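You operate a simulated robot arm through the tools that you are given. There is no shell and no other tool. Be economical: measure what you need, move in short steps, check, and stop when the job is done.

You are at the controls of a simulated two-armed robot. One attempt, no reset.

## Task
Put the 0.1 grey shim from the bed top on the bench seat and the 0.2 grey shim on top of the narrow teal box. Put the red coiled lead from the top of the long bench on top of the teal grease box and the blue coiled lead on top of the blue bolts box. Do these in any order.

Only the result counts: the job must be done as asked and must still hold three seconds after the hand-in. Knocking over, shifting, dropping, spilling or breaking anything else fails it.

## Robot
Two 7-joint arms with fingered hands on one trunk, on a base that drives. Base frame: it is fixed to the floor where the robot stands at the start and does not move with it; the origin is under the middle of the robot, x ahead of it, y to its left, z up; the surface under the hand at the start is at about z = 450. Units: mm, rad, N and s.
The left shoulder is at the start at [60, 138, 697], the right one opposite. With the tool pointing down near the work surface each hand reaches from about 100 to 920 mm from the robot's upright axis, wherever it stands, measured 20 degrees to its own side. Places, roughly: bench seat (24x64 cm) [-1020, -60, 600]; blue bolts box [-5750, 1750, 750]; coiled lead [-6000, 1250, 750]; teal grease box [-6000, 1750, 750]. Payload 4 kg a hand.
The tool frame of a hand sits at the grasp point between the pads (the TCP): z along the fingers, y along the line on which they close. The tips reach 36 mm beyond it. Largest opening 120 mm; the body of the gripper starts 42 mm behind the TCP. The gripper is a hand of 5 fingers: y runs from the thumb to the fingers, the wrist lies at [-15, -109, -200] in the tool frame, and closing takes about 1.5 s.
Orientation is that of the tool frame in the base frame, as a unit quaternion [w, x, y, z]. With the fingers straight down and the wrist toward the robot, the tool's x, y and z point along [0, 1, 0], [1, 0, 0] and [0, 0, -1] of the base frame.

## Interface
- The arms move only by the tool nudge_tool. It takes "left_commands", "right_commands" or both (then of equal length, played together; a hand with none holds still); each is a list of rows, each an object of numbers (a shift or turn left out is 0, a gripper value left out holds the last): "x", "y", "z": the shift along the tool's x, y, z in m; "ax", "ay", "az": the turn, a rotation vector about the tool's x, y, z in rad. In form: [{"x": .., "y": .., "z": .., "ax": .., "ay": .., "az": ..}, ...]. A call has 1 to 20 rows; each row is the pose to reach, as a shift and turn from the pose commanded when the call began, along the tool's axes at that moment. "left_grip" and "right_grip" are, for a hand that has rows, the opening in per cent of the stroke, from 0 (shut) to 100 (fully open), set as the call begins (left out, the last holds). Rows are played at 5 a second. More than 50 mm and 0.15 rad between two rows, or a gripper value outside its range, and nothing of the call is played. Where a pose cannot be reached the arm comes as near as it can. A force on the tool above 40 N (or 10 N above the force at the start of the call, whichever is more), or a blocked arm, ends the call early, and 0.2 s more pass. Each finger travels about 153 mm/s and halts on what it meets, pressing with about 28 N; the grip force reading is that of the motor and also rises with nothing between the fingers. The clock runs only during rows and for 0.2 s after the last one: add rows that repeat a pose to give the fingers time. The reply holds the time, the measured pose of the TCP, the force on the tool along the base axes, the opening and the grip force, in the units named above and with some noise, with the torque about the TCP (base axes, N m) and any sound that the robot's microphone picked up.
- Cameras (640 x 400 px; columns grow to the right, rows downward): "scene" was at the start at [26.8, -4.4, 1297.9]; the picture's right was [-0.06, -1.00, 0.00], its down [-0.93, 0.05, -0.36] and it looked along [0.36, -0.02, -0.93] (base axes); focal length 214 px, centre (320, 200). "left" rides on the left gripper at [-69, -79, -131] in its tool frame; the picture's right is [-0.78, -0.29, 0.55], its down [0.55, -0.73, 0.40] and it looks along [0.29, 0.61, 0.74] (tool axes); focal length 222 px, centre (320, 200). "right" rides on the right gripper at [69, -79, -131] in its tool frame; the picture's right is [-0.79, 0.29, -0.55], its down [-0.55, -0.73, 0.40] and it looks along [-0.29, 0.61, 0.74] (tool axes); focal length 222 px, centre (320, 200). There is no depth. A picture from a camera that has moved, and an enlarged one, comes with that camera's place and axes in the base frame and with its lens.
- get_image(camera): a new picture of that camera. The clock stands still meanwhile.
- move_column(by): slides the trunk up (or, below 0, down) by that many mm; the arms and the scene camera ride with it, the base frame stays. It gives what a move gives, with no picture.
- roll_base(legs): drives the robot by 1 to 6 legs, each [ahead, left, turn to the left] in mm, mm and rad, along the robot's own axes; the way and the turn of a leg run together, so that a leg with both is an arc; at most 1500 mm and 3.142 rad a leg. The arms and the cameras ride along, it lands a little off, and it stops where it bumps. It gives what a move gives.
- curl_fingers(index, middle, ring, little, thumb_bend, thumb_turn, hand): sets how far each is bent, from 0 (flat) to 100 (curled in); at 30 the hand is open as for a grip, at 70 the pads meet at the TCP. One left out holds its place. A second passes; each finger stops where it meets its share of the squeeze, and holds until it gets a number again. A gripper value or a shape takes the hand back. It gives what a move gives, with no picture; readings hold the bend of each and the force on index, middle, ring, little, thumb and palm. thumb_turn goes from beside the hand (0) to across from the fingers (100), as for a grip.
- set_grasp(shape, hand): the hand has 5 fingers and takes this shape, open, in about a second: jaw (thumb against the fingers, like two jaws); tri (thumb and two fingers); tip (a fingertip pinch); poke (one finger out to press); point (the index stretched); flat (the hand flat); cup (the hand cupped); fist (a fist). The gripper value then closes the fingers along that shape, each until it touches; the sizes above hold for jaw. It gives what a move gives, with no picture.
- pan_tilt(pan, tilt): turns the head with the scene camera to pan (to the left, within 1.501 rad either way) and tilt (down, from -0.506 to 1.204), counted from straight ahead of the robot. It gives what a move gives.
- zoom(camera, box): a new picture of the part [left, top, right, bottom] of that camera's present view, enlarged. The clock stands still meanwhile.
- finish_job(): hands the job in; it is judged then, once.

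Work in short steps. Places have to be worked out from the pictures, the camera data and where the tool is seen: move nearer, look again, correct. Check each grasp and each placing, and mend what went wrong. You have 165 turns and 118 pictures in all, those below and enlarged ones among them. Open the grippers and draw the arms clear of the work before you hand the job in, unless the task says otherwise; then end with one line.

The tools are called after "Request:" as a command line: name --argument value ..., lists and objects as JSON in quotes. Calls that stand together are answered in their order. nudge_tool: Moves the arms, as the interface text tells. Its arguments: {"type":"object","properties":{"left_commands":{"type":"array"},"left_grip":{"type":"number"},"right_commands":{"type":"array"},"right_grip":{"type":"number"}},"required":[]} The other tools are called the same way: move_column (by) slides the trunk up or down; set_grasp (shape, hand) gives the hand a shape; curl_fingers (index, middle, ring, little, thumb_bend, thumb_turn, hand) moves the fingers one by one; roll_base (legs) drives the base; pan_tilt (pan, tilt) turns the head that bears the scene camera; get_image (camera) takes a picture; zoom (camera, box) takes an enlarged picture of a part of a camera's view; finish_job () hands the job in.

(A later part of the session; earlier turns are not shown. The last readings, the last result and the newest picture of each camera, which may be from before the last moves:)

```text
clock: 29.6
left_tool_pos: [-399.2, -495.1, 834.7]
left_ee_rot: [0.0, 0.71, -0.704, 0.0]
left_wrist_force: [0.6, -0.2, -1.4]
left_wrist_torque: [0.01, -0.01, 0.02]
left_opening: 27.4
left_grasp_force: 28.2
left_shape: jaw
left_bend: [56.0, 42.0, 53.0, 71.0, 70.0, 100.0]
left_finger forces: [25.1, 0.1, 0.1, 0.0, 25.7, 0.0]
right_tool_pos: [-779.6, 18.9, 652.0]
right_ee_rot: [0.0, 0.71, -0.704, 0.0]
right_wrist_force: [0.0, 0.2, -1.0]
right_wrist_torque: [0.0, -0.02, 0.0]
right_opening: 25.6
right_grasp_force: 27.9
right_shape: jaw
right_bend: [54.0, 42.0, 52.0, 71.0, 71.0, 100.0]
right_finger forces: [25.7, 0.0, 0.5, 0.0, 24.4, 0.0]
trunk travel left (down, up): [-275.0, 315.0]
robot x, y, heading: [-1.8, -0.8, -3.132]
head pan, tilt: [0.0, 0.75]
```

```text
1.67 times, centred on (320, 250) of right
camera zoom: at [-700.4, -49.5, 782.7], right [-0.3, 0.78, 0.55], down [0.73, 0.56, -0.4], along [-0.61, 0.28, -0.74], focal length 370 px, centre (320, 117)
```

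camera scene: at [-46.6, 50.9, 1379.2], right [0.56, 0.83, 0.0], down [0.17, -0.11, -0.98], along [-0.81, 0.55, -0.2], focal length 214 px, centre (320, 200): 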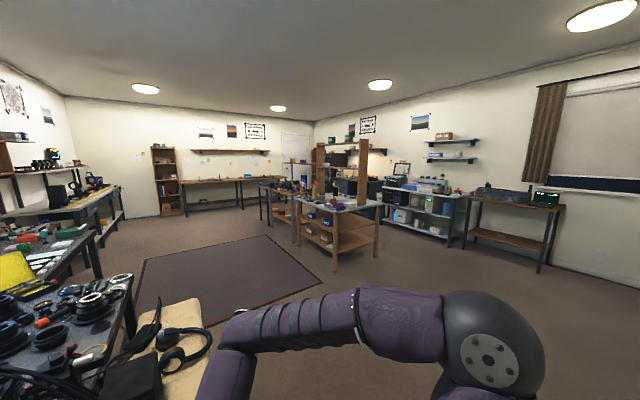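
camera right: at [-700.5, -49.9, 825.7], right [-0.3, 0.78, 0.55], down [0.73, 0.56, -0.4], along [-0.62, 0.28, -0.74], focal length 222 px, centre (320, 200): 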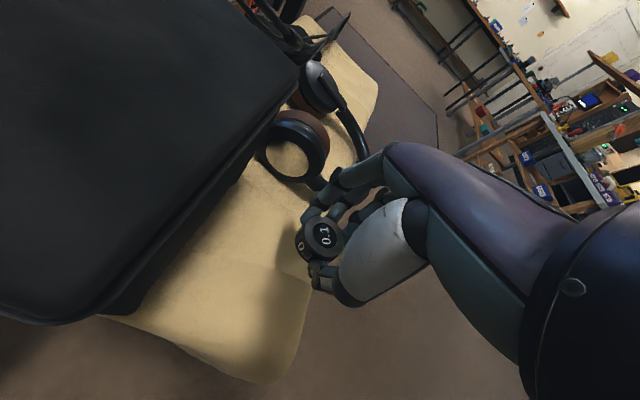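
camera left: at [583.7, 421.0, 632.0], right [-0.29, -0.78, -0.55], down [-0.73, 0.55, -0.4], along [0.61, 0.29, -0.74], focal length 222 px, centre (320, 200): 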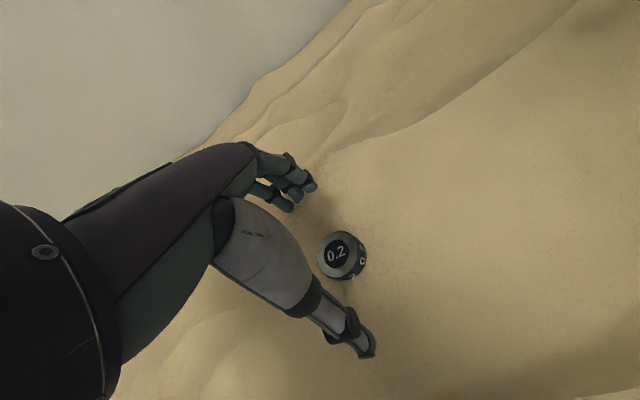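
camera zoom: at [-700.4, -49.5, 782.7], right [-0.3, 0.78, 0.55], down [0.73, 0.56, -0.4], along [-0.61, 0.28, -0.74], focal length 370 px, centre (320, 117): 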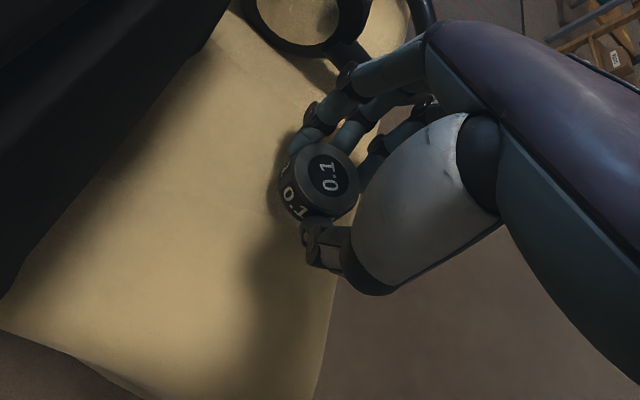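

Close above the seat, edge at y≈66. I lower in 2 mm steps till contact.

Request:
nudge_tool --right_commands '[{"z": 0.002, "x": 0.003}, {"z": 0.004, "x": 0.006}, {"z": 0.006, "x": 0.006}, {"z": 0.007, "x": 0.006}]'

```text
clock: 30.6
left_tool_pos: [-398.6, -494.5, 835.8]
left_ee_rot: [0.001, 0.709, -0.705, 0.0]
left_wrist_force: [0.7, -0.2, -0.5]
left_wrist_torque: [-0.01, -0.03, 0.02]
left_opening: 27.2
left_grasp_force: 28.4
left_shape: jaw
left_bend: [56.0, 42.0, 53.0, 71.0, 70.0, 100.0]
left_finger forces: [25.2, 0.0, 0.0, 0.0, 25.7, 0.0]
right_tool_pos: [-779.5, 12.1, 645.8]
right_ee_rot: [0.0, 0.71, -0.704, 0.0]
right_wrist_force: [-0.3, -1.2, -0.4]
right_wrist_torque: [0.0, -0.06, -0.03]
right_opening: 25.8
right_grasp_force: 28.0
right_shape: jaw
right_bend: [54.0, 42.0, 52.0, 71.0, 71.0, 100.0]
right_finger forces: [25.6, 0.0, 0.6, 0.1, 24.5, 0.0]
trunk travel left (down, up): [-275.0, 315.0]
robot x, y, heading: [1.4, -0.8, -3.137]
head pan, tilt: [0.0, 0.75]
```

No contact yet at 645.8; I go on in 1.5 mm steps.

Request:
nudge_tool --right_commands '[{"z": 0.0015}, {"z": 0.003}, {"z": 0.0045}, {"z": 0.005}]'

```text
clock: 31.6
left_tool_pos: [-399.8, -494.1, 836.2]
left_ee_rot: [0.001, 0.711, -0.704, -0.001]
left_wrist_force: [-0.6, 0.4, -0.4]
left_wrist_torque: [-0.02, 0.0, -0.02]
left_opening: 26.9
left_grasp_force: 27.5
left_shape: jaw
left_bend: [56.0, 42.0, 53.0, 71.0, 70.0, 100.0]
left_finger forces: [25.2, 0.1, 0.0, 0.1, 25.8, 0.1]
right_tool_pos: [-780.4, 11.8, 640.0]
right_ee_rot: [0.0, 0.71, -0.704, -0.001]
right_wrist_force: [-0.5, -0.6, -0.9]
right_wrist_torque: [0.0, -0.01, 0.01]
right_opening: 25.6
right_grasp_force: 27.6
right_shape: jaw
right_bend: [54.0, 42.0, 52.0, 71.0, 71.0, 100.0]
right_finger forces: [26.0, 0.1, 0.5, 0.0, 24.6, 0.0]
trunk travel left (down, up): [-275.0, 315.0]
robot x, y, heading: [-1.5, 3.8, -3.133]
head pan, tilt: [0.0, 0.75]
```

Still free; further 1.5 mm steps, and a picture for the gap.

Request:
nudge_tool --right_commands '[{"z": 0.0015}, {"z": 0.003}, {"z": 0.0045}]'

Request:
zoom --camera "right" --box '[250, 180, 390, 300]'

```text
clock: 32.4
left_tool_pos: [-397.7, -493.1, 837.4]
left_ee_rot: [0.0, 0.71, -0.704, -0.001]
left_wrist_force: [0.1, 1.1, -0.3]
left_wrist_torque: [0.0, 0.0, 0.02]
left_opening: 27.3
left_grasp_force: 27.5
left_shape: jaw
left_bend: [56.0, 42.0, 53.0, 71.0, 70.0, 100.0]
left_finger forces: [25.1, 0.0, 0.0, 0.0, 25.7, 0.0]
right_tool_pos: [-780.2, 11.4, 640.3]
right_ee_rot: [0.002, 0.71, -0.704, -0.001]
right_wrist_force: [0.2, 2.5, 16.8]
right_wrist_torque: [-0.04, 0.5, -0.08]
right_opening: 26.2
right_grasp_force: 27.4
right_shape: jaw
right_bend: [54.0, 42.0, 53.0, 71.0, 70.0, 100.0]
right_finger forces: [46.0, 0.0, 1.9, 0.1, 28.1, 0.0]
trunk travel left (down, up): [-275.0, 315.0]
robot x, y, heading: [2.5, -0.1, -3.134]
head pan, tilt: [0.0, 0.75]
```

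```text
3.33 times, centred on (320, 240) of right
camera zoom: at [-700.0, -55.7, 770.3], right [-0.29, 0.78, 0.55], down [0.73, 0.55, -0.4], along [-0.62, 0.28, -0.73], focal length 740 px, centre (320, 67)
```

zoom: 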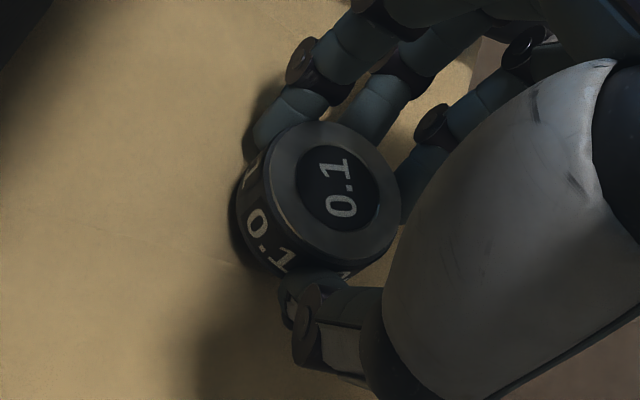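

Contact at TCP 640. I ease up 3 mm and open to about half.

Request:
nudge_tool --right_commands '[{"z": -0.003}, {"z": -0.003}, {"z": -0.003}, {"z": -0.003}, {"z": -0.003}]' --right_grip 50

Request:
zoom --camera "right" --box '[200, 130, 440, 370]'

```text
clock: 33.6
left_tool_pos: [-399.3, -493.5, 835.3]
left_ee_rot: [0.0, 0.711, -0.703, 0.0]
left_wrist_force: [0.3, -0.2, -1.3]
left_wrist_torque: [0.0, -0.01, 0.01]
left_opening: 27.3
left_grasp_force: 28.0
left_shape: jaw
left_bend: [56.0, 42.0, 53.0, 71.0, 70.0, 100.0]
left_finger forces: [25.2, 0.0, 0.0, 0.0, 25.7, 0.1]
right_tool_pos: [-780.1, 12.2, 639.8]
right_ee_rot: [0.0, 0.711, -0.704, 0.0]
right_wrist_force: [0.2, -0.7, 0.8]
right_wrist_torque: [-0.01, 0.03, -0.02]
right_opening: 60.1
right_grasp_force: 0.0
right_shape: jaw
right_bend: [42.0, 46.0, 44.0, 69.0, 56.0, 100.0]
right_finger forces: [0.0, 0.0, 0.1, 0.0, 0.1, 0.0]
trunk travel left (down, up): [-275.0, 315.0]
robot x, y, heading: [3.1, -0.3, -3.133]
head pan, tilt: [0.0, 0.75]
```

```text
1.67 times, centred on (320, 250) of right
camera zoom: at [-700.1, -55.8, 770.0], right [-0.3, 0.78, 0.55], down [0.73, 0.56, -0.4], along [-0.61, 0.28, -0.74], focal length 370 px, centre (320, 117)
```

zoom: 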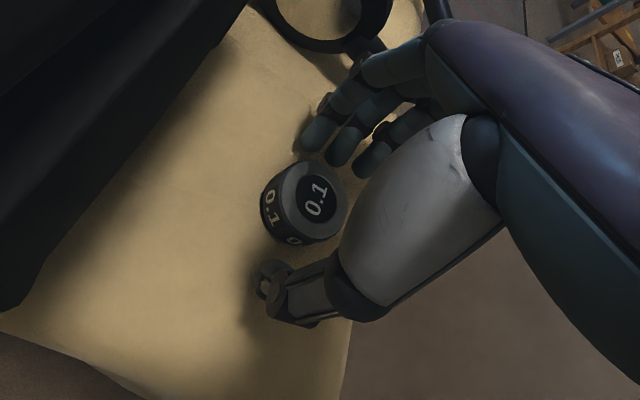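

The 0.1 shim stands on the seat. I raise the hand straight up and draw it back, then verify and look at the teal box far off.

Request:
nudge_tool --right_commands '[{"z": -0.03}, {"z": -0.075}, {"z": -0.12}, {"z": -0.165}, {"z": -0.2}, {"z": -0.2, "y": -0.04}, {"z": -0.2, "y": -0.085}, {"z": -0.2, "y": -0.13}, {"z": -0.2, "y": -0.175}, {"z": -0.2, "y": -0.22}, {"z": -0.2, "y": -0.265}, {"z": -0.2, "y": -0.3}, {"z": -0.2, "y": -0.33}]' --right_grip 50

Request:
zoom --camera "scene" --box '[250, 130, 370, 250]'

Request:
pan_tilt --pan -0.4 --tilt 0.25

Request:
zoom --camera "scene" --box '[290, 170, 410, 250]'

```text
clock: 36.4
left_tool_pos: [-399.4, -494.8, 835.7]
left_ee_rot: [0.0, 0.71, -0.704, 0.0]
left_wrist_force: [-0.9, -1.1, 0.1]
left_wrist_torque: [0.01, -0.02, -0.02]
left_opening: 27.4
left_grasp_force: 27.7
left_shape: jaw
left_bend: [56.0, 42.0, 53.0, 71.0, 70.0, 100.0]
left_finger forces: [25.3, 0.0, 0.1, 0.0, 25.6, 0.0]
right_tool_pos: [-448.1, 14.9, 840.3]
right_ee_rot: [0.0, 0.71, -0.704, 0.001]
right_wrist_force: [0.7, 0.0, 0.2]
right_wrist_torque: [0.03, 0.02, 0.02]
right_opening: 60.1
right_grasp_force: 0.0
right_shape: jaw
right_bend: [42.0, 46.0, 44.0, 69.0, 56.0, 100.0]
right_finger forces: [0.0, 0.0, 0.1, 0.1, 0.0, 0.1]
trunk travel left (down, up): [-275.0, 315.0]
robot x, y, heading: [-0.4, 1.6, -3.13]
head pan, tilt: [0.0, 0.75]
```

```text
3.33 times, centred on (310, 190) of scene
camera zoom: at [-51.9, -1.8, 1329.6], right [-0.01, 1.0, 0.0], down [0.68, 0.01, -0.73], along [-0.73, -0.01, -0.68], focal length 715 px, centre (353, 233)
```

zoom: 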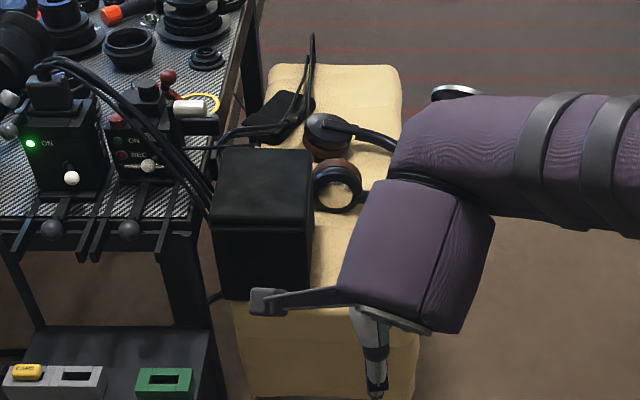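

```text
clock: 37.3
left_tool_pos: [-398.8, -494.9, 835.4]
left_ee_rot: [0.001, 0.711, -0.703, 0.0]
left_wrist_force: [-0.5, -0.2, -0.3]
left_wrist_torque: [0.02, -0.02, -0.01]
left_opening: 27.2
left_grasp_force: 28.0
left_shape: jaw
left_bend: [56.0, 42.0, 53.0, 71.0, 70.0, 100.0]
left_finger forces: [25.3, 0.0, 0.1, 0.0, 25.7, 0.0]
right_tool_pos: [-450.4, 15.5, 839.0]
right_ee_rot: [-0.001, 0.71, -0.704, 0.0]
right_wrist_force: [-0.5, 0.2, 0.1]
right_wrist_torque: [0.02, 0.0, 0.0]
right_opening: 60.1
right_grasp_force: 0.1
right_shape: jaw
right_bend: [42.0, 46.0, 44.0, 69.0, 56.0, 100.0]
right_finger forces: [0.0, 0.1, 0.0, 0.0, 0.0, 0.0]
trunk travel left (down, up): [-275.0, 315.0]
robot x, y, heading: [-0.4, -6.0, -3.131]
head pan, tilt: [-0.4, 0.25]
```

```text
5.00 times, centred on (350, 210) of scene
camera zoom: at [-55.6, 34.5, 1374.7], right [0.38, 0.92, 0.0], down [0.23, -0.09, -0.97], along [-0.9, 0.37, -0.25], focal length 1072 px, centre (170, 150)
```

zoom: 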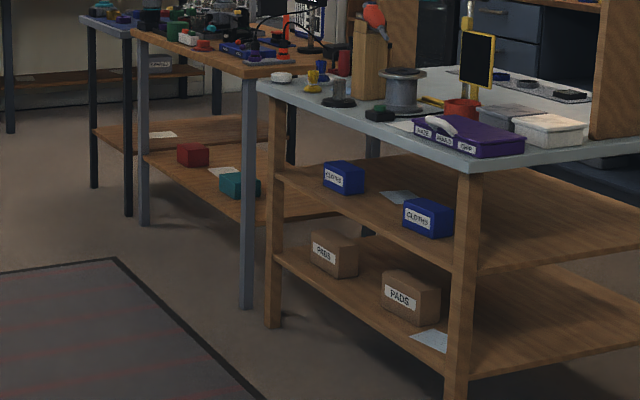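

Boxes on those shelves are about 130 mm wide, whereas the LEADS box on the bed is only about 50 mm wide: that one is the narrow teal box. I turn back to the bed.

Request:
roll_base --legs '[[0, 0, 1.571], [0, 0, 1.571]]'

Request:
pan_tilt --pan 0.0 --tilt 1.2

Request:
get_image --camera "scene"

```text
clock: 45.4
left_tool_pos: [397.2, 495.1, 835.9]
left_ee_rot: [0.001, 0.703, 0.711, 0.0]
left_wrist_force: [-0.2, 0.0, -1.0]
left_wrist_torque: [0.01, 0.03, 0.03]
left_opening: 26.9
left_grasp_force: 28.2
left_shape: jaw
left_bend: [56.0, 42.0, 53.0, 71.0, 70.0, 100.0]
left_finger forces: [24.9, 0.0, 0.1, 0.0, 25.2, 0.0]
right_tool_pos: [450.9, -14.1, 839.9]
right_ee_rot: [0.001, 0.704, 0.711, 0.0]
right_wrist_force: [0.0, -0.2, -0.6]
right_wrist_torque: [0.0, -0.01, 0.0]
right_opening: 59.9
right_grasp_force: 0.1
right_shape: jaw
right_bend: [42.0, 46.0, 44.0, 69.0, 56.0, 100.0]
right_finger forces: [0.0, 0.0, 0.0, 0.0, 0.0, 0.0]
trunk travel left (down, up): [-275.0, 315.0]
robot x, y, heading: [-2.7, 1.2, 0.009]
head pan, tilt: [-0.4, 0.25]
```

```text
clock: 46.6
left_tool_pos: [398.6, 495.2, 835.3]
left_ee_rot: [0.0, 0.703, 0.711, 0.0]
left_wrist_force: [0.3, 0.0, -0.9]
left_wrist_torque: [0.01, 0.01, -0.01]
left_opening: 26.9
left_grasp_force: 27.5
left_shape: jaw
left_bend: [56.0, 42.0, 53.0, 71.0, 70.0, 100.0]
left_finger forces: [25.0, 0.1, 0.1, 0.0, 25.4, 0.1]
right_tool_pos: [450.6, -14.2, 838.8]
right_ee_rot: [-0.001, 0.704, 0.711, 0.0]
right_wrist_force: [0.2, 0.2, -0.8]
right_wrist_torque: [0.05, 0.02, 0.02]
right_opening: 59.8
right_grasp_force: 0.1
right_shape: jaw
right_bend: [42.0, 46.0, 44.0, 69.0, 56.0, 100.0]
right_finger forces: [0.1, 0.0, 0.1, 0.1, 0.0, 0.1]
trunk travel left (down, up): [-275.0, 315.0]
robot x, y, heading: [-2.0, -4.3, 0.013]
head pan, tilt: [0.0, 1.201]
```

```text
80 pictures are left
camera scene: at [27.0, -0.8, 1298.0], right [0.01, -1.0, 0.0], down [-0.93, -0.01, -0.36], along [0.36, 0.0, -0.93], focal length 214 px, centre (320, 200)
```

scene: 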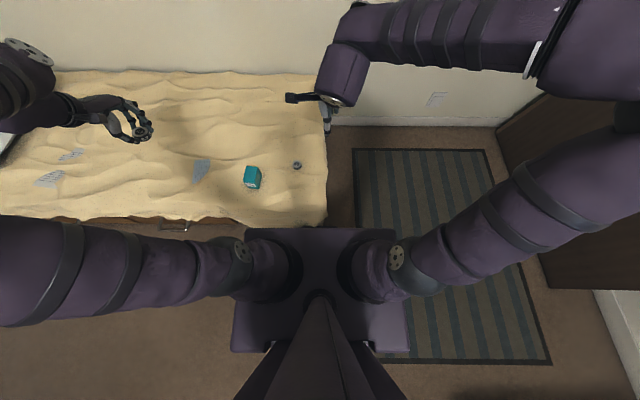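

The bed is in view again. I measure the LEADS box from scene zoom and from the left wrist camera.

Request:
zoom --camera "scene" --box '[220, 140, 316, 200]'

Request:
get_image --camera "left"

Request:
get_image --camera "right"

```text
6.67 times, centred on (268, 170) of scene
camera zoom: at [27.0, -0.8, 1298.0], right [0.01, -1.0, 0.0], down [-0.93, -0.01, -0.36], along [0.36, 0.0, -0.93], focal length 1430 px, centre (667, 400)
```

zoom: 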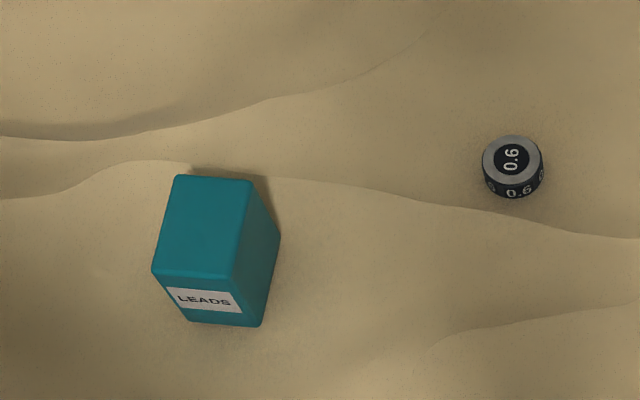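

```text
78 pictures are left
camera left: at [320.9, 424.8, 967.2], right [-0.28, -0.79, -0.55], down [-0.74, 0.54, -0.4], along [0.61, 0.29, -0.74], focal length 222 px, centre (320, 200)
```

left: 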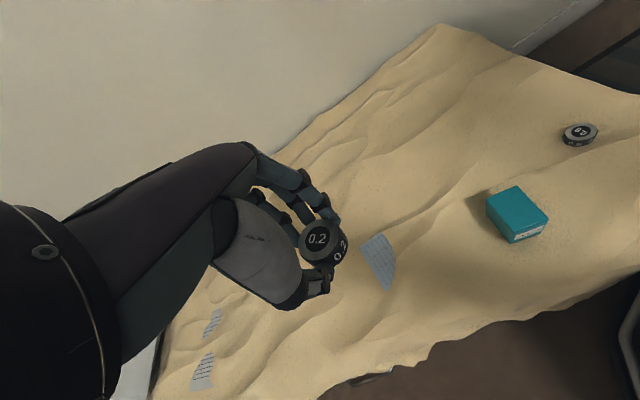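

```text
77 pictures are left
camera right: at [370.0, 54.7, 970.0], right [0.3, -0.78, 0.55], down [-0.73, -0.56, -0.4], along [0.62, -0.28, -0.74], focal length 222 px, centre (320, 200)
```

right: 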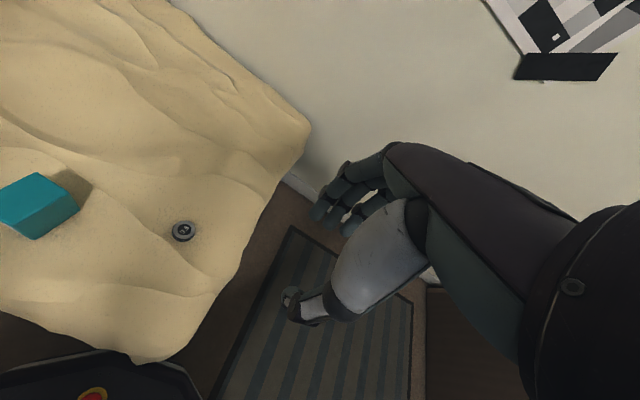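

The box top centres at about (440, 286, 522), some 49 by 66 mm. I bring the left hand above it (the disc sits about 6 mm forward of the TCP).

Request:
nudge_tool --left_commands '[{"x": -0.045, "y": 0.007}, {"x": -0.09, "y": 0.014}, {"x": -0.135, "y": 0.021}, {"x": -0.18, "y": 0.028}, {"x": -0.209, "y": 0.033}, {"x": -0.209, "y": 0.033, "z": 0.045}, {"x": -0.209, "y": 0.033, "z": 0.09}, {"x": -0.209, "y": 0.033, "z": 0.135}, {"x": -0.209, "y": 0.033, "z": 0.18}, {"x": -0.209, "y": 0.033, "z": 0.205}, {"x": -0.209, "y": 0.033, "z": 0.205}]'

Request:
get_image --camera "left"

Request:
zoom --camera "scene" --box '[190, 110, 310, 220]'

```text
clock: 49.0
left_tool_pos: [438.7, 280.9, 667.3]
left_ee_rot: [-0.002, 0.703, 0.711, 0.0]
left_wrist_force: [-1.0, 0.5, -0.6]
left_wrist_torque: [-0.01, 0.03, 0.01]
left_opening: 26.4
left_grasp_force: 27.8
left_shape: jaw
left_bend: [56.0, 42.0, 53.0, 71.0, 71.0, 100.0]
left_finger forces: [24.9, 0.0, 0.1, 0.0, 25.2, 0.0]
left hand out of reach, approached as far as the arm can: row 9, 10, 11
right_tool_pos: [450.3, -15.7, 838.1]
right_ee_rot: [0.001, 0.703, 0.711, 0.0]
right_wrist_force: [0.4, -0.1, -0.6]
right_wrist_torque: [0.0, -0.02, 0.01]
right_opening: 60.1
right_grasp_force: 0.0
right_shape: jaw
right_bend: [42.0, 46.0, 44.0, 69.0, 56.0, 100.0]
right_finger forces: [0.1, 0.1, 0.0, 0.0, 0.0, 0.0]
trunk travel left (down, up): [-275.0, 315.0]
robot x, y, heading: [-0.5, 4.2, 0.011]
head pan, tilt: [0.0, 1.201]
```

```text
76 pictures are left
camera left: at [360.7, 210.3, 798.8], right [-0.28, -0.79, -0.55], down [-0.74, 0.54, -0.4], along [0.61, 0.29, -0.74], focal length 222 px, centre (320, 200)
```

left: 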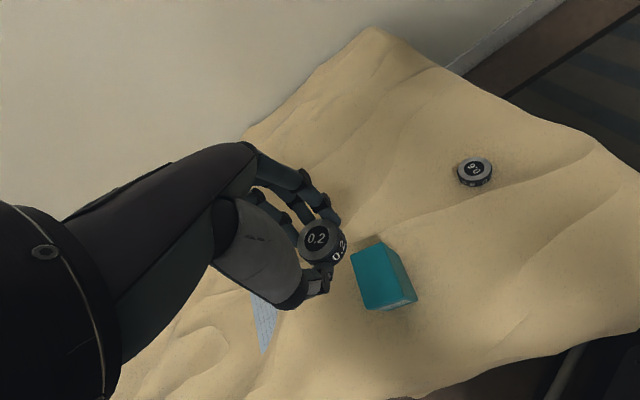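

```text
3.64 times, centred on (250, 165) of scene
camera zoom: at [27.0, -1.0, 1297.9], right [0.01, -1.0, 0.0], down [-0.93, -0.01, -0.36], along [0.36, 0.0, -0.93], focal length 780 px, centre (574, 327)
```

zoom: 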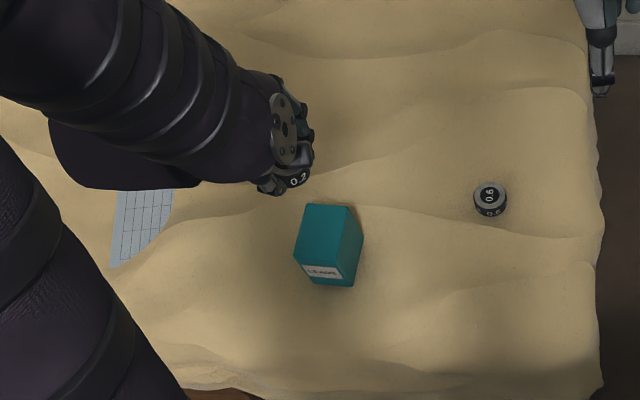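

The left hand cannot go lower at this trunk height, so I slide the trunk down 60 mm. The box centre is confirmed at (438, 287).

Request:
move_column --by -60

```text
clock: 50.0
left_tool_pos: [437.1, 281.7, 608.9]
left_ee_rot: [-0.001, 0.703, 0.711, 0.0]
left_wrist_force: [-0.3, -0.1, -0.6]
left_wrist_torque: [0.0, 0.01, -0.03]
left_opening: 26.3
left_grasp_force: 28.5
left_shape: jaw
left_bend: [56.0, 42.0, 53.0, 71.0, 71.0, 100.0]
left_finger forces: [24.9, 0.0, 0.0, 0.0, 25.2, 0.1]
right_tool_pos: [450.1, -14.8, 779.3]
right_ee_rot: [0.0, 0.703, 0.711, 0.0]
right_wrist_force: [0.2, -0.1, -0.2]
right_wrist_torque: [0.01, -0.01, -0.03]
right_opening: 60.1
right_grasp_force: 0.0
right_shape: jaw
right_bend: [42.0, 46.0, 44.0, 69.0, 56.0, 100.0]
right_finger forces: [0.0, 0.1, 0.0, 0.0, 0.0, 0.0]
trunk travel left (down, up): [-215.0, 375.0]
robot x, y, heading: [-1.2, -1.2, 0.015]
head pan, tilt: [0.0, 1.201]
```

I send a shift that is safe whichever pose counts as commanded, with a slight lateral correction.

Request:
nudge_tool --left_commands '[{"z": -0.03}, {"z": -0.03}]'

Request:
zoom --camera "left" --box '[230, 160, 450, 340]'

```text
clock: 50.6
left_tool_pos: [437.0, 280.5, 637.6]
left_ee_rot: [0.0, 0.703, 0.711, 0.001]
left_wrist_force: [0.5, -0.4, -0.8]
left_wrist_torque: [0.02, -0.03, 0.04]
left_opening: 26.7
left_grasp_force: 28.1
left_shape: jaw
left_bend: [56.0, 42.0, 53.0, 71.0, 71.0, 100.0]
left_finger forces: [24.9, 0.0, 0.3, 0.0, 25.1, 0.1]
right_tool_pos: [448.7, -13.4, 780.0]
right_ee_rot: [-0.001, 0.703, 0.711, 0.0]
right_wrist_force: [0.3, 1.2, 0.4]
right_wrist_torque: [-0.03, -0.01, 0.0]
right_opening: 59.9
right_grasp_force: 0.1
right_shape: jaw
right_bend: [42.0, 46.0, 44.0, 69.0, 56.0, 100.0]
right_finger forces: [0.1, 0.0, 0.1, 0.0, 0.0, 0.0]
trunk travel left (down, up): [-215.0, 375.0]
robot x, y, heading: [-2.2, -0.6, 0.012]
head pan, tilt: [0.0, 1.201]
```

```text
2.22 times, centred on (340, 250) of left
camera zoom: at [360.1, 210.0, 769.2], right [-0.28, -0.79, -0.55], down [-0.74, 0.54, -0.4], along [0.61, 0.29, -0.74], focal length 494 px, centre (276, 89)
```

zoom: 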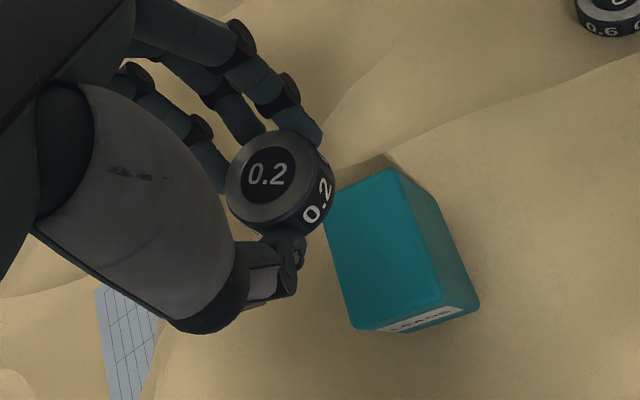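

The disc appears at about (450, 286) against box centre (439, 286). I shift back 10 mm and lower to z≈583 to judge with less parallax.

Request:
nudge_tool --left_commands '[{"y": -0.01, "x": 0.001}, {"y": -0.01, "x": 0.001, "z": 0.03}, {"y": -0.01, "x": 0.001, "z": 0.055}, {"y": -0.01, "x": 0.001, "z": 0.055}]'

Request:
zoom --camera "left" --box '[230, 160, 450, 340]'

Request:
zoom --camera "scene" --box '[200, 130, 300, 200]'

```text
clock: 51.6
left_tool_pos: [433.2, 275.1, 606.6]
left_ee_rot: [-0.001, 0.703, 0.711, 0.001]
left_wrist_force: [0.3, -0.5, -0.6]
left_wrist_torque: [0.02, 0.04, 0.01]
left_opening: 26.4
left_grasp_force: 28.1
left_shape: jaw
left_bend: [56.0, 42.0, 53.0, 71.0, 71.0, 100.0]
left_finger forces: [24.8, 0.0, 0.2, 0.1, 25.2, 0.0]
left hand out of reach, approached as far as the arm can: row 3, 4
right_tool_pos: [450.6, -14.1, 778.1]
right_ee_rot: [0.0, 0.703, 0.711, 0.001]
right_wrist_force: [0.2, -0.5, -0.4]
right_wrist_torque: [0.01, 0.01, -0.02]
right_opening: 59.8
right_grasp_force: 0.0
right_shape: jaw
right_bend: [42.0, 46.0, 44.0, 69.0, 56.0, 100.0]
right_finger forces: [0.0, 0.0, 0.1, 0.0, 0.0, 0.0]
trunk travel left (down, up): [-215.0, 375.0]
robot x, y, heading: [-3.6, 1.9, 0.011]
head pan, tilt: [0.0, 1.201]
```

```text
2.22 times, centred on (340, 250) of left
camera zoom: at [356.7, 203.6, 737.6], right [-0.28, -0.79, -0.55], down [-0.74, 0.54, -0.39], along [0.61, 0.3, -0.74], focal length 494 px, centre (276, 89)
```

zoom: 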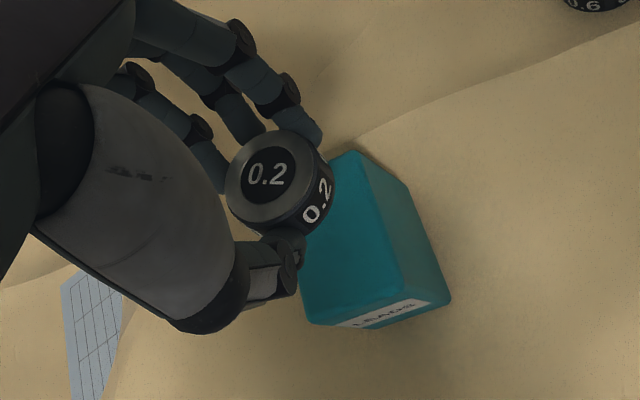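

```text
5.71 times, centred on (250, 165) of scene
camera zoom: at [27.0, -1.0, 1237.9], right [0.01, -1.0, 0.0], down [-0.93, -0.01, -0.36], along [0.36, 0.0, -0.93], focal length 1226 px, centre (720, 400)
```

zoom: 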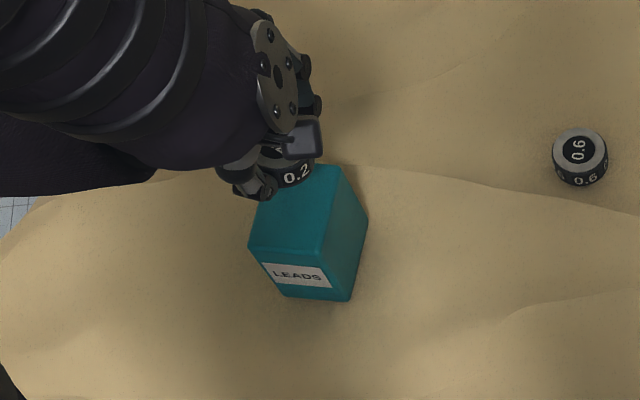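

This is again a joint limit because the box is close. I raise the hand and back the base 130 mm to gain reach.

Request:
nudge_tool --left_commands '[{"z": -0.03}, {"z": -0.06}]'

Request:
roll_base --legs '[[-130, 0, 0]]'

```text
clock: 52.2
left_tool_pos: [433.0, 275.7, 667.7]
left_ee_rot: [-0.001, 0.703, 0.711, -0.001]
left_wrist_force: [0.0, 0.1, -0.8]
left_wrist_torque: [0.0, -0.01, 0.0]
left_opening: 26.7
left_grasp_force: 27.8
left_shape: jaw
left_bend: [56.0, 42.0, 53.0, 71.0, 71.0, 100.0]
left_finger forces: [24.9, 0.0, 0.2, 0.1, 25.2, 0.0]
right_tool_pos: [450.0, -14.4, 779.6]
right_ee_rot: [0.0, 0.703, 0.711, 0.0]
right_wrist_force: [1.1, -0.8, 0.0]
right_wrist_torque: [-0.03, 0.03, 0.0]
right_opening: 60.2
right_grasp_force: 0.1
right_shape: jaw
right_bend: [42.0, 46.0, 44.0, 69.0, 56.0, 100.0]
right_finger forces: [0.0, 0.1, 0.1, 0.0, 0.0, 0.1]
trunk travel left (down, up): [-215.0, 375.0]
robot x, y, heading: [-1.7, -3.7, 0.012]
head pan, tilt: [0.0, 1.201]
```

```text
clock: 53.5
left_tool_pos: [304.1, 275.4, 667.4]
left_ee_rot: [-0.002, 0.703, 0.711, 0.0]
left_wrist_force: [-0.4, 0.6, -0.9]
left_wrist_torque: [-0.01, 0.01, 0.01]
left_opening: 26.5
left_grasp_force: 28.0
left_shape: jaw
left_bend: [56.0, 42.0, 53.0, 71.0, 71.0, 100.0]
left_finger forces: [24.7, 0.1, 0.2, 0.0, 25.1, 0.0]
right_tool_pos: [319.9, -15.4, 779.3]
right_ee_rot: [0.0, 0.704, 0.71, 0.0]
right_wrist_force: [-0.2, -0.6, 0.4]
right_wrist_torque: [0.0, 0.03, 0.03]
right_opening: 59.5
right_grasp_force: 0.1
right_shape: jaw
right_bend: [42.0, 46.0, 44.0, 69.0, 56.0, 100.0]
right_finger forces: [0.0, 0.0, 0.0, 0.0, 0.1, 0.0]
trunk travel left (down, up): [-215.0, 375.0]
robot x, y, heading: [-131.9, -0.6, 0.013]
head pan, tilt: [0.0, 1.201]
```

Now I go forward to (428, 282) and down to z≈598.

Request:
nudge_tool --left_commands '[{"y": 0.045, "x": 0.002}, {"y": 0.09, "x": 0.004}, {"y": 0.124, "x": 0.005}, {"y": 0.124, "x": 0.005, "z": 0.04}, {"y": 0.124, "x": 0.005, "z": 0.07}, {"y": 0.124, "x": 0.005, "z": 0.07}]'

Request:
zoom --camera "left" --box '[230, 160, 450, 340]'

Request:
zoom --camera "scene" --box '[200, 100, 300, 170]'

```text
clock: 54.9
left_tool_pos: [427.3, 281.7, 598.9]
left_ee_rot: [0.003, 0.701, 0.714, 0.0]
left_wrist_force: [0.1, -0.1, -1.5]
left_wrist_torque: [0.0, 0.01, 0.02]
left_opening: 26.4
left_grasp_force: 28.4
left_shape: jaw
left_bend: [56.0, 42.0, 53.0, 71.0, 71.0, 100.0]
left_finger forces: [24.7, 0.0, 0.4, 0.1, 25.0, 0.0]
left hand out of reach, approached as far as the arm can: row 3
right_tool_pos: [320.3, -20.8, 774.5]
right_ee_rot: [0.0, 0.705, 0.709, -0.006]
right_wrist_force: [-0.6, 0.2, -0.7]
right_wrist_torque: [0.0, 0.01, 0.0]
right_opening: 60.0
right_grasp_force: 0.2
right_shape: jaw
right_bend: [42.0, 46.0, 44.0, 69.0, 56.0, 100.0]
right_finger forces: [0.0, 0.0, 0.0, 0.1, 0.0, 0.0]
trunk travel left (down, up): [-215.0, 375.0]
robot x, y, heading: [-129.9, -5.3, 0.013]
head pan, tilt: [0.0, 1.201]
```

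```text
2.22 times, centred on (340, 250) of left
camera zoom: at [350.2, 210.9, 730.4], right [-0.28, -0.79, -0.54], down [-0.74, 0.53, -0.4], along [0.61, 0.29, -0.74], focal length 494 px, centre (276, 89)
```

zoom: 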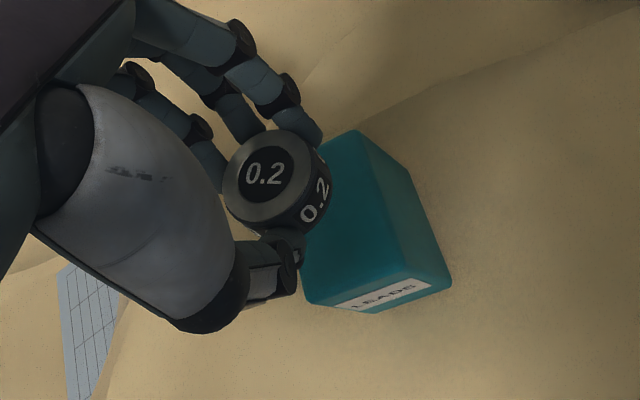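

```text
5.71 times, centred on (250, 135) of scene
camera zoom: at [-103.0, -2.3, 1237.9], right [0.01, -1.0, 0.0], down [-0.93, -0.01, -0.36], along [0.36, 0.0, -0.93], focal length 1226 px, centre (720, 571)
```

zoom: 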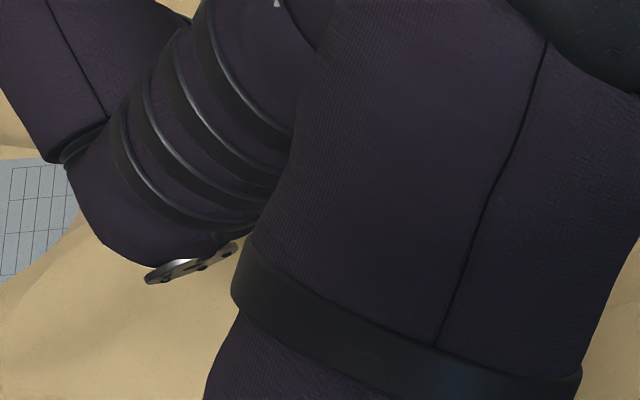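

The arm seems reconfigured and the right arm was shifted slightly. I look at the full scene view.

Request:
get_image --camera "scene"

```text
69 pictures are left
camera scene: at [-103.0, -2.3, 1237.9], right [0.01, -1.0, 0.0], down [-0.93, -0.01, -0.36], along [0.36, 0.0, -0.93], focal length 214 px, centre (320, 200)
```

scene: 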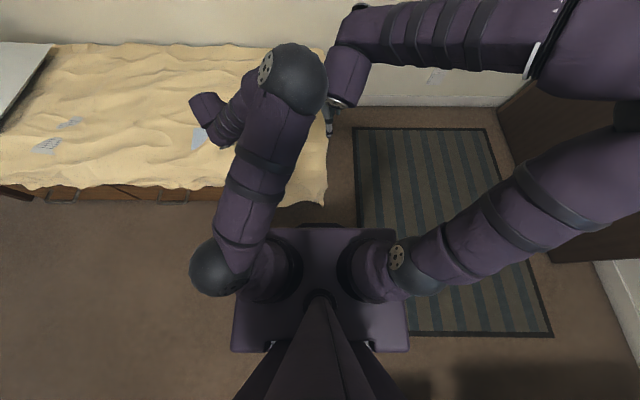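

The left elbow swung inward and rests near the right arm. I move the right hand 150 mm to the right to clear it.

Request:
nudge_tool --right_commands '[{"x": -0.04}, {"x": -0.08}, {"x": -0.12}, {"x": -0.16}, {"x": -0.2}, {"x": -0.2}]'

Request:
zoom --camera "left" --box '[230, 160, 450, 340]'

```text
clock: 56.3
left_tool_pos: [426.5, 278.7, 597.7]
left_ee_rot: [-0.003, 0.704, 0.71, 0.0]
left_wrist_force: [0.3, -0.3, -0.3]
left_wrist_torque: [-0.02, 0.0, 0.01]
left_opening: 26.3
left_grasp_force: 28.3
left_shape: jaw
left_bend: [56.0, 42.0, 53.0, 71.0, 71.0, 100.0]
left_finger forces: [24.6, 0.1, 0.3, 0.0, 25.0, 0.0]
right_tool_pos: [321.4, -216.1, 778.9]
right_ee_rot: [-0.001, 0.704, 0.71, 0.0]
right_wrist_force: [-0.2, 0.0, 0.6]
right_wrist_torque: [0.04, 0.02, 0.03]
right_opening: 59.9
right_grasp_force: 0.1
right_shape: jaw
right_bend: [42.0, 46.0, 44.0, 69.0, 56.0, 100.0]
right_finger forces: [0.1, 0.0, 0.0, 0.0, 0.1, 0.0]
trunk travel left (down, up): [-215.0, 375.0]
robot x, y, heading: [-128.6, -2.3, 0.011]
head pan, tilt: [0.0, 1.201]
```

```text
2.22 times, centred on (340, 250) of left
camera zoom: at [350.0, 208.6, 728.6], right [-0.28, -0.79, -0.55], down [-0.74, 0.54, -0.4], along [0.61, 0.29, -0.74], focal length 494 px, centre (276, 89)
```

zoom: 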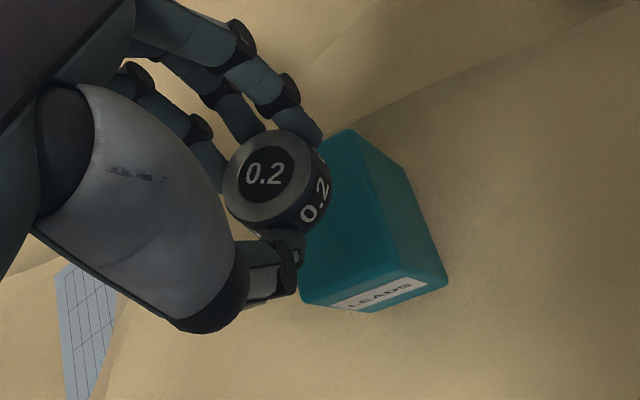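

By my estimate the disc is about 14 mm forward and 8 mm left of the TCP, which puts it right over the box centre. I lower 25 mm and look.

Request:
nudge_tool --left_commands '[{"z": 0.012}, {"z": 0.024}, {"z": 0.024}]'

Request:
zoom --camera "left" --box '[250, 160, 410, 320]'

```text
clock: 57.1
left_tool_pos: [428.1, 279.7, 585.5]
left_ee_rot: [-0.001, 0.703, 0.711, 0.0]
left_wrist_force: [0.3, 0.2, -0.5]
left_wrist_torque: [-0.03, 0.0, 0.0]
left_opening: 26.5
left_grasp_force: 28.1
left_shape: jaw
left_bend: [56.0, 42.0, 53.0, 71.0, 71.0, 100.0]
left_finger forces: [24.7, 0.0, 0.4, 0.0, 25.0, 0.0]
left hand out of reach, approached as far as the arm can: row 2, 3
right_tool_pos: [321.1, -214.5, 779.8]
right_ee_rot: [0.0, 0.704, 0.711, 0.0]
right_wrist_force: [0.8, -0.7, 0.3]
right_wrist_torque: [-0.01, 0.04, -0.02]
right_opening: 60.1
right_grasp_force: 0.0
right_shape: jaw
right_bend: [42.0, 46.0, 44.0, 69.0, 56.0, 100.0]
right_finger forces: [0.1, 0.0, 0.1, 0.1, 0.0, 0.1]
trunk travel left (down, up): [-215.0, 375.0]
robot x, y, heading: [-130.9, 0.6, 0.015]
head pan, tilt: [0.0, 1.201]
```

```text
2.50 times, centred on (330, 240) of left
camera zoom: at [350.2, 209.1, 716.3], right [-0.28, -0.79, -0.55], down [-0.74, 0.54, -0.4], along [0.61, 0.29, -0.74], focal length 555 px, centre (295, 100)
```

zoom: 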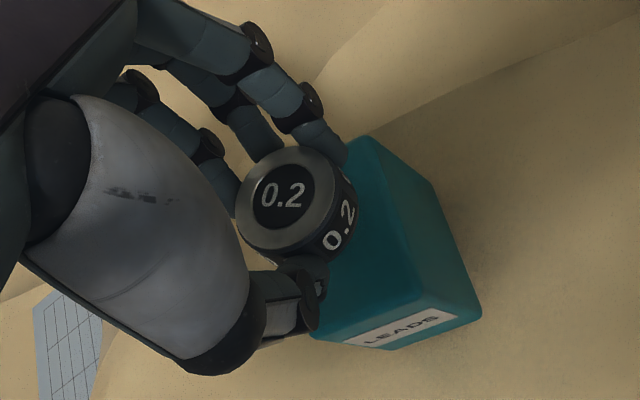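

The joint limit stops it again, so I lower with the trunk: 13 mm.

Request:
move_column --by -13

Request:
zoom --camera "left" --box '[250, 160, 410, 320]'

```text
clock: 57.7
left_tool_pos: [426.5, 279.9, 571.3]
left_ee_rot: [-0.001, 0.704, 0.71, 0.0]
left_wrist_force: [-0.4, 0.1, -0.5]
left_wrist_torque: [0.03, 0.02, 0.02]
left_opening: 26.4
left_grasp_force: 28.1
left_shape: jaw
left_bend: [56.0, 42.0, 53.0, 71.0, 71.0, 100.0]
left_finger forces: [24.7, 0.0, 0.3, 0.0, 24.9, 0.1]
right_tool_pos: [321.1, -215.8, 766.3]
right_ee_rot: [0.0, 0.703, 0.711, 0.0]
right_wrist_force: [1.0, 0.7, -0.1]
right_wrist_torque: [-0.01, -0.01, -0.01]
right_opening: 60.1
right_grasp_force: 0.1
right_shape: jaw
right_bend: [42.0, 46.0, 44.0, 69.0, 56.0, 100.0]
right_finger forces: [0.0, 0.1, 0.0, 0.0, 0.1, 0.1]
trunk travel left (down, up): [-202.0, 388.0]
robot x, y, heading: [-131.7, -1.8, 0.015]
head pan, tilt: [0.0, 1.201]
```

```text
2.50 times, centred on (330, 240) of left
camera zoom: at [350.1, 209.1, 703.3], right [-0.28, -0.79, -0.55], down [-0.74, 0.54, -0.4], along [0.61, 0.29, -0.74], focal length 555 px, centre (295, 100)
```

zoom: 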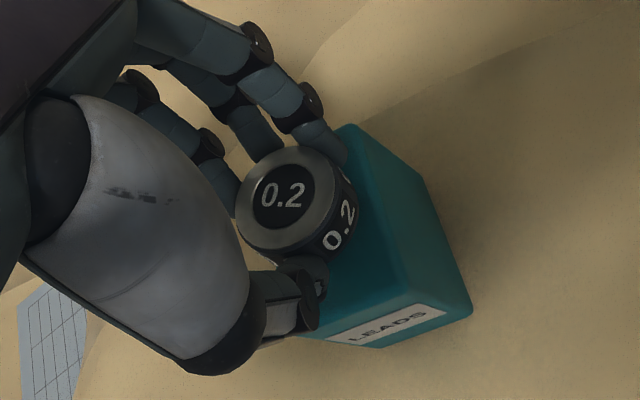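

The box edge matches my model exactly and the disc is within about 5 mm of centre. I shift 4 mm back and lower the trunk in small bits.

Request:
nudge_tool --left_commands '[{"y": -0.004, "x": -0.002}, {"y": -0.004, "x": -0.002}]'

Request:
move_column --by -4

```text
clock: 58.3
left_tool_pos: [422.1, 278.2, 571.7]
left_ee_rot: [-0.002, 0.703, 0.711, -0.001]
left_wrist_force: [-0.3, -0.5, 0.0]
left_wrist_torque: [0.01, 0.04, 0.01]
left_opening: 26.5
left_grasp_force: 28.0
left_shape: jaw
left_bend: [56.0, 42.0, 53.0, 71.0, 71.0, 100.0]
left_finger forces: [24.7, 0.1, 0.3, 0.0, 24.9, 0.0]
right_tool_pos: [320.3, -216.2, 766.8]
right_ee_rot: [0.0, 0.704, 0.711, 0.0]
right_wrist_force: [0.0, -0.4, -0.1]
right_wrist_torque: [-0.01, -0.01, 0.03]
right_opening: 60.1
right_grasp_force: 0.0
right_shape: jaw
right_bend: [42.0, 46.0, 44.0, 69.0, 56.0, 100.0]
right_finger forces: [0.0, 0.0, 0.1, 0.0, 0.0, 0.0]
trunk travel left (down, up): [-202.0, 388.0]
robot x, y, heading: [-128.3, 0.4, 0.012]
head pan, tilt: [0.0, 1.201]
```

```text
clock: 58.8
left_tool_pos: [422.1, 277.3, 567.9]
left_ee_rot: [-0.001, 0.703, 0.711, -0.001]
left_wrist_force: [0.2, -0.3, -0.4]
left_wrist_torque: [-0.02, -0.01, 0.02]
left_opening: 26.3
left_grasp_force: 27.9
left_shape: jaw
left_bend: [56.0, 42.0, 53.0, 71.0, 71.0, 100.0]
left_finger forces: [24.7, 0.1, 0.3, 0.0, 24.9, 0.0]
right_tool_pos: [320.4, -215.4, 762.3]
right_ee_rot: [0.0, 0.704, 0.711, 0.0]
right_wrist_force: [-0.6, 0.4, -0.4]
right_wrist_torque: [0.0, 0.02, 0.01]
right_opening: 60.1
right_grasp_force: 0.1
right_shape: jaw
right_bend: [42.0, 46.0, 44.0, 69.0, 56.0, 100.0]
right_finger forces: [0.0, 0.0, 0.0, 0.0, 0.1, 0.0]
trunk travel left (down, up): [-198.0, 392.0]
robot x, y, heading: [-130.5, 2.1, 0.015]
head pan, tilt: [0.0, 1.201]
```

Not touching yet; another 2 mm, then 2 mm.

Request:
move_column --by -2.5

Request:
zoom --camera "left" --box '[280, 190, 380, 290]'

```text
clock: 59.3
left_tool_pos: [422.4, 277.1, 566.4]
left_ee_rot: [0.0, 0.704, 0.711, 0.001]
left_wrist_force: [0.0, 0.0, 2.9]
left_wrist_torque: [-0.02, -0.09, 0.01]
left_opening: 26.3
left_grasp_force: 28.3
left_shape: jaw
left_bend: [56.0, 42.0, 53.0, 71.0, 71.0, 100.0]
left_finger forces: [28.1, 0.1, 0.3, 0.0, 25.4, 0.1]
right_tool_pos: [321.2, -214.6, 760.0]
right_ee_rot: [-0.001, 0.703, 0.711, 0.0]
right_wrist_force: [-0.4, 0.4, 0.0]
right_wrist_torque: [-0.01, 0.0, -0.02]
right_opening: 59.7
right_grasp_force: 0.1
right_shape: jaw
right_bend: [42.0, 46.0, 44.0, 69.0, 56.0, 100.0]
right_finger forces: [0.1, 0.1, 0.1, 0.0, 0.0, 0.0]
trunk travel left (down, up): [-196.0, 394.0]
robot x, y, heading: [-127.9, 2.4, 0.011]
head pan, tilt: [0.0, 1.201]
```

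```text
4.00 times, centred on (330, 240) of left
camera zoom: at [346.1, 206.9, 697.0], right [-0.28, -0.79, -0.55], down [-0.74, 0.54, -0.4], along [0.61, 0.29, -0.74], focal length 888 px, centre (280, 40)
```

zoom: 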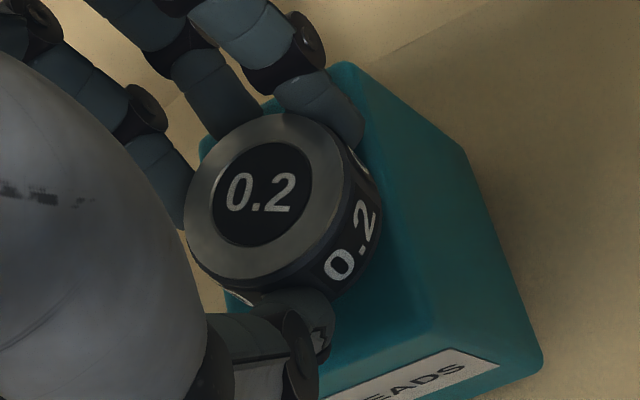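

Light contact (3 N), and the disc base is centred on the box within about 2 mm. I open the fingers gently.

Request:
nudge_tool --left_commands '[{"z": 0}, {"z": 0}, {"z": 0}, {"z": 0}]' --left_grip 45

Request:
zoom --camera "left" --box '[250, 160, 410, 320]'

```text
clock: 60.3
left_tool_pos: [423.4, 277.1, 565.8]
left_ee_rot: [-0.001, 0.704, 0.711, -0.001]
left_wrist_force: [-0.1, -0.2, 0.2]
left_wrist_torque: [-0.02, 0.02, 0.02]
left_opening: 54.1
left_grasp_force: 0.0
left_shape: jaw
left_bend: [44.0, 48.0, 46.0, 70.0, 61.0, 100.0]
left_finger forces: [0.0, 0.1, 0.0, 0.0, 0.0, 0.0]
right_tool_pos: [321.0, -216.2, 760.6]
right_ee_rot: [0.0, 0.703, 0.711, 0.001]
right_wrist_force: [-0.8, 0.6, 0.1]
right_wrist_torque: [-0.01, 0.01, -0.02]
right_opening: 60.3
right_grasp_force: 0.1
right_shape: jaw
right_bend: [42.0, 46.0, 44.0, 69.0, 56.0, 100.0]
right_finger forces: [0.1, 0.0, 0.0, 0.1, 0.0, 0.0]
trunk travel left (down, up): [-196.0, 394.0]
robot x, y, heading: [-129.7, -3.7, 0.012]
head pan, tilt: [0.0, 1.201]
```

```text
2.50 times, centred on (330, 240) of left
camera zoom: at [346.1, 206.9, 696.6], right [-0.28, -0.79, -0.55], down [-0.74, 0.54, -0.4], along [0.61, 0.29, -0.74], focal length 555 px, centre (295, 100)
```

zoom: 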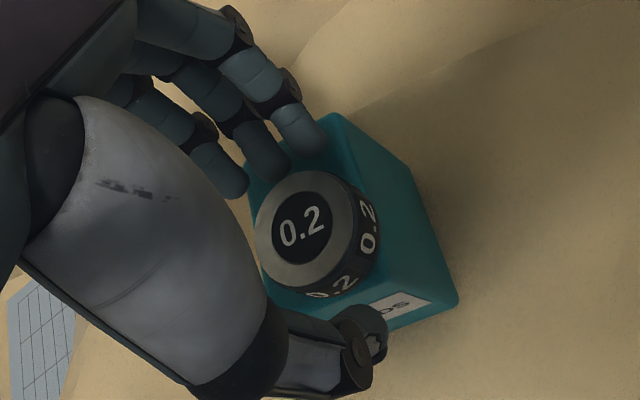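

The disc stands on the box. I raise the trunk straight up to clear it.

Request:
move_column --by 150

Request:
get_image --camera "left"

```text
clock: 62.1
left_tool_pos: [422.1, 277.5, 714.7]
left_ee_rot: [-0.001, 0.703, 0.711, 0.0]
left_wrist_force: [1.0, -0.6, 0.4]
left_wrist_torque: [0.0, 0.03, 0.04]
left_opening: 54.0
left_grasp_force: 0.0
left_shape: jaw
left_bend: [44.0, 48.0, 46.0, 70.0, 61.0, 100.0]
left_finger forces: [0.0, 0.0, 0.0, 0.0, 0.0, 0.1]
right_tool_pos: [321.2, -215.4, 909.7]
right_ee_rot: [0.0, 0.703, 0.711, 0.0]
right_wrist_force: [-0.1, -0.4, 0.3]
right_wrist_torque: [0.0, -0.02, 0.01]
right_opening: 60.1
right_grasp_force: 0.0
right_shape: jaw
right_bend: [42.0, 46.0, 44.0, 69.0, 56.0, 100.0]
right_finger forces: [0.1, 0.1, 0.0, 0.0, 0.0, 0.1]
trunk travel left (down, up): [-346.0, 244.0]
robot x, y, heading: [-131.2, -1.3, 0.011]
head pan, tilt: [0.0, 1.201]
```

```text
63 pictures are left
camera left: at [346.2, 206.9, 846.5], right [-0.28, -0.79, -0.55], down [-0.74, 0.54, -0.4], along [0.61, 0.29, -0.74], focal length 222 px, centre (320, 200)
```

left: 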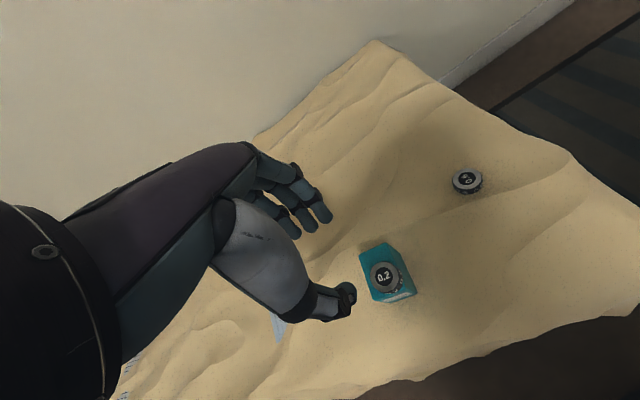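

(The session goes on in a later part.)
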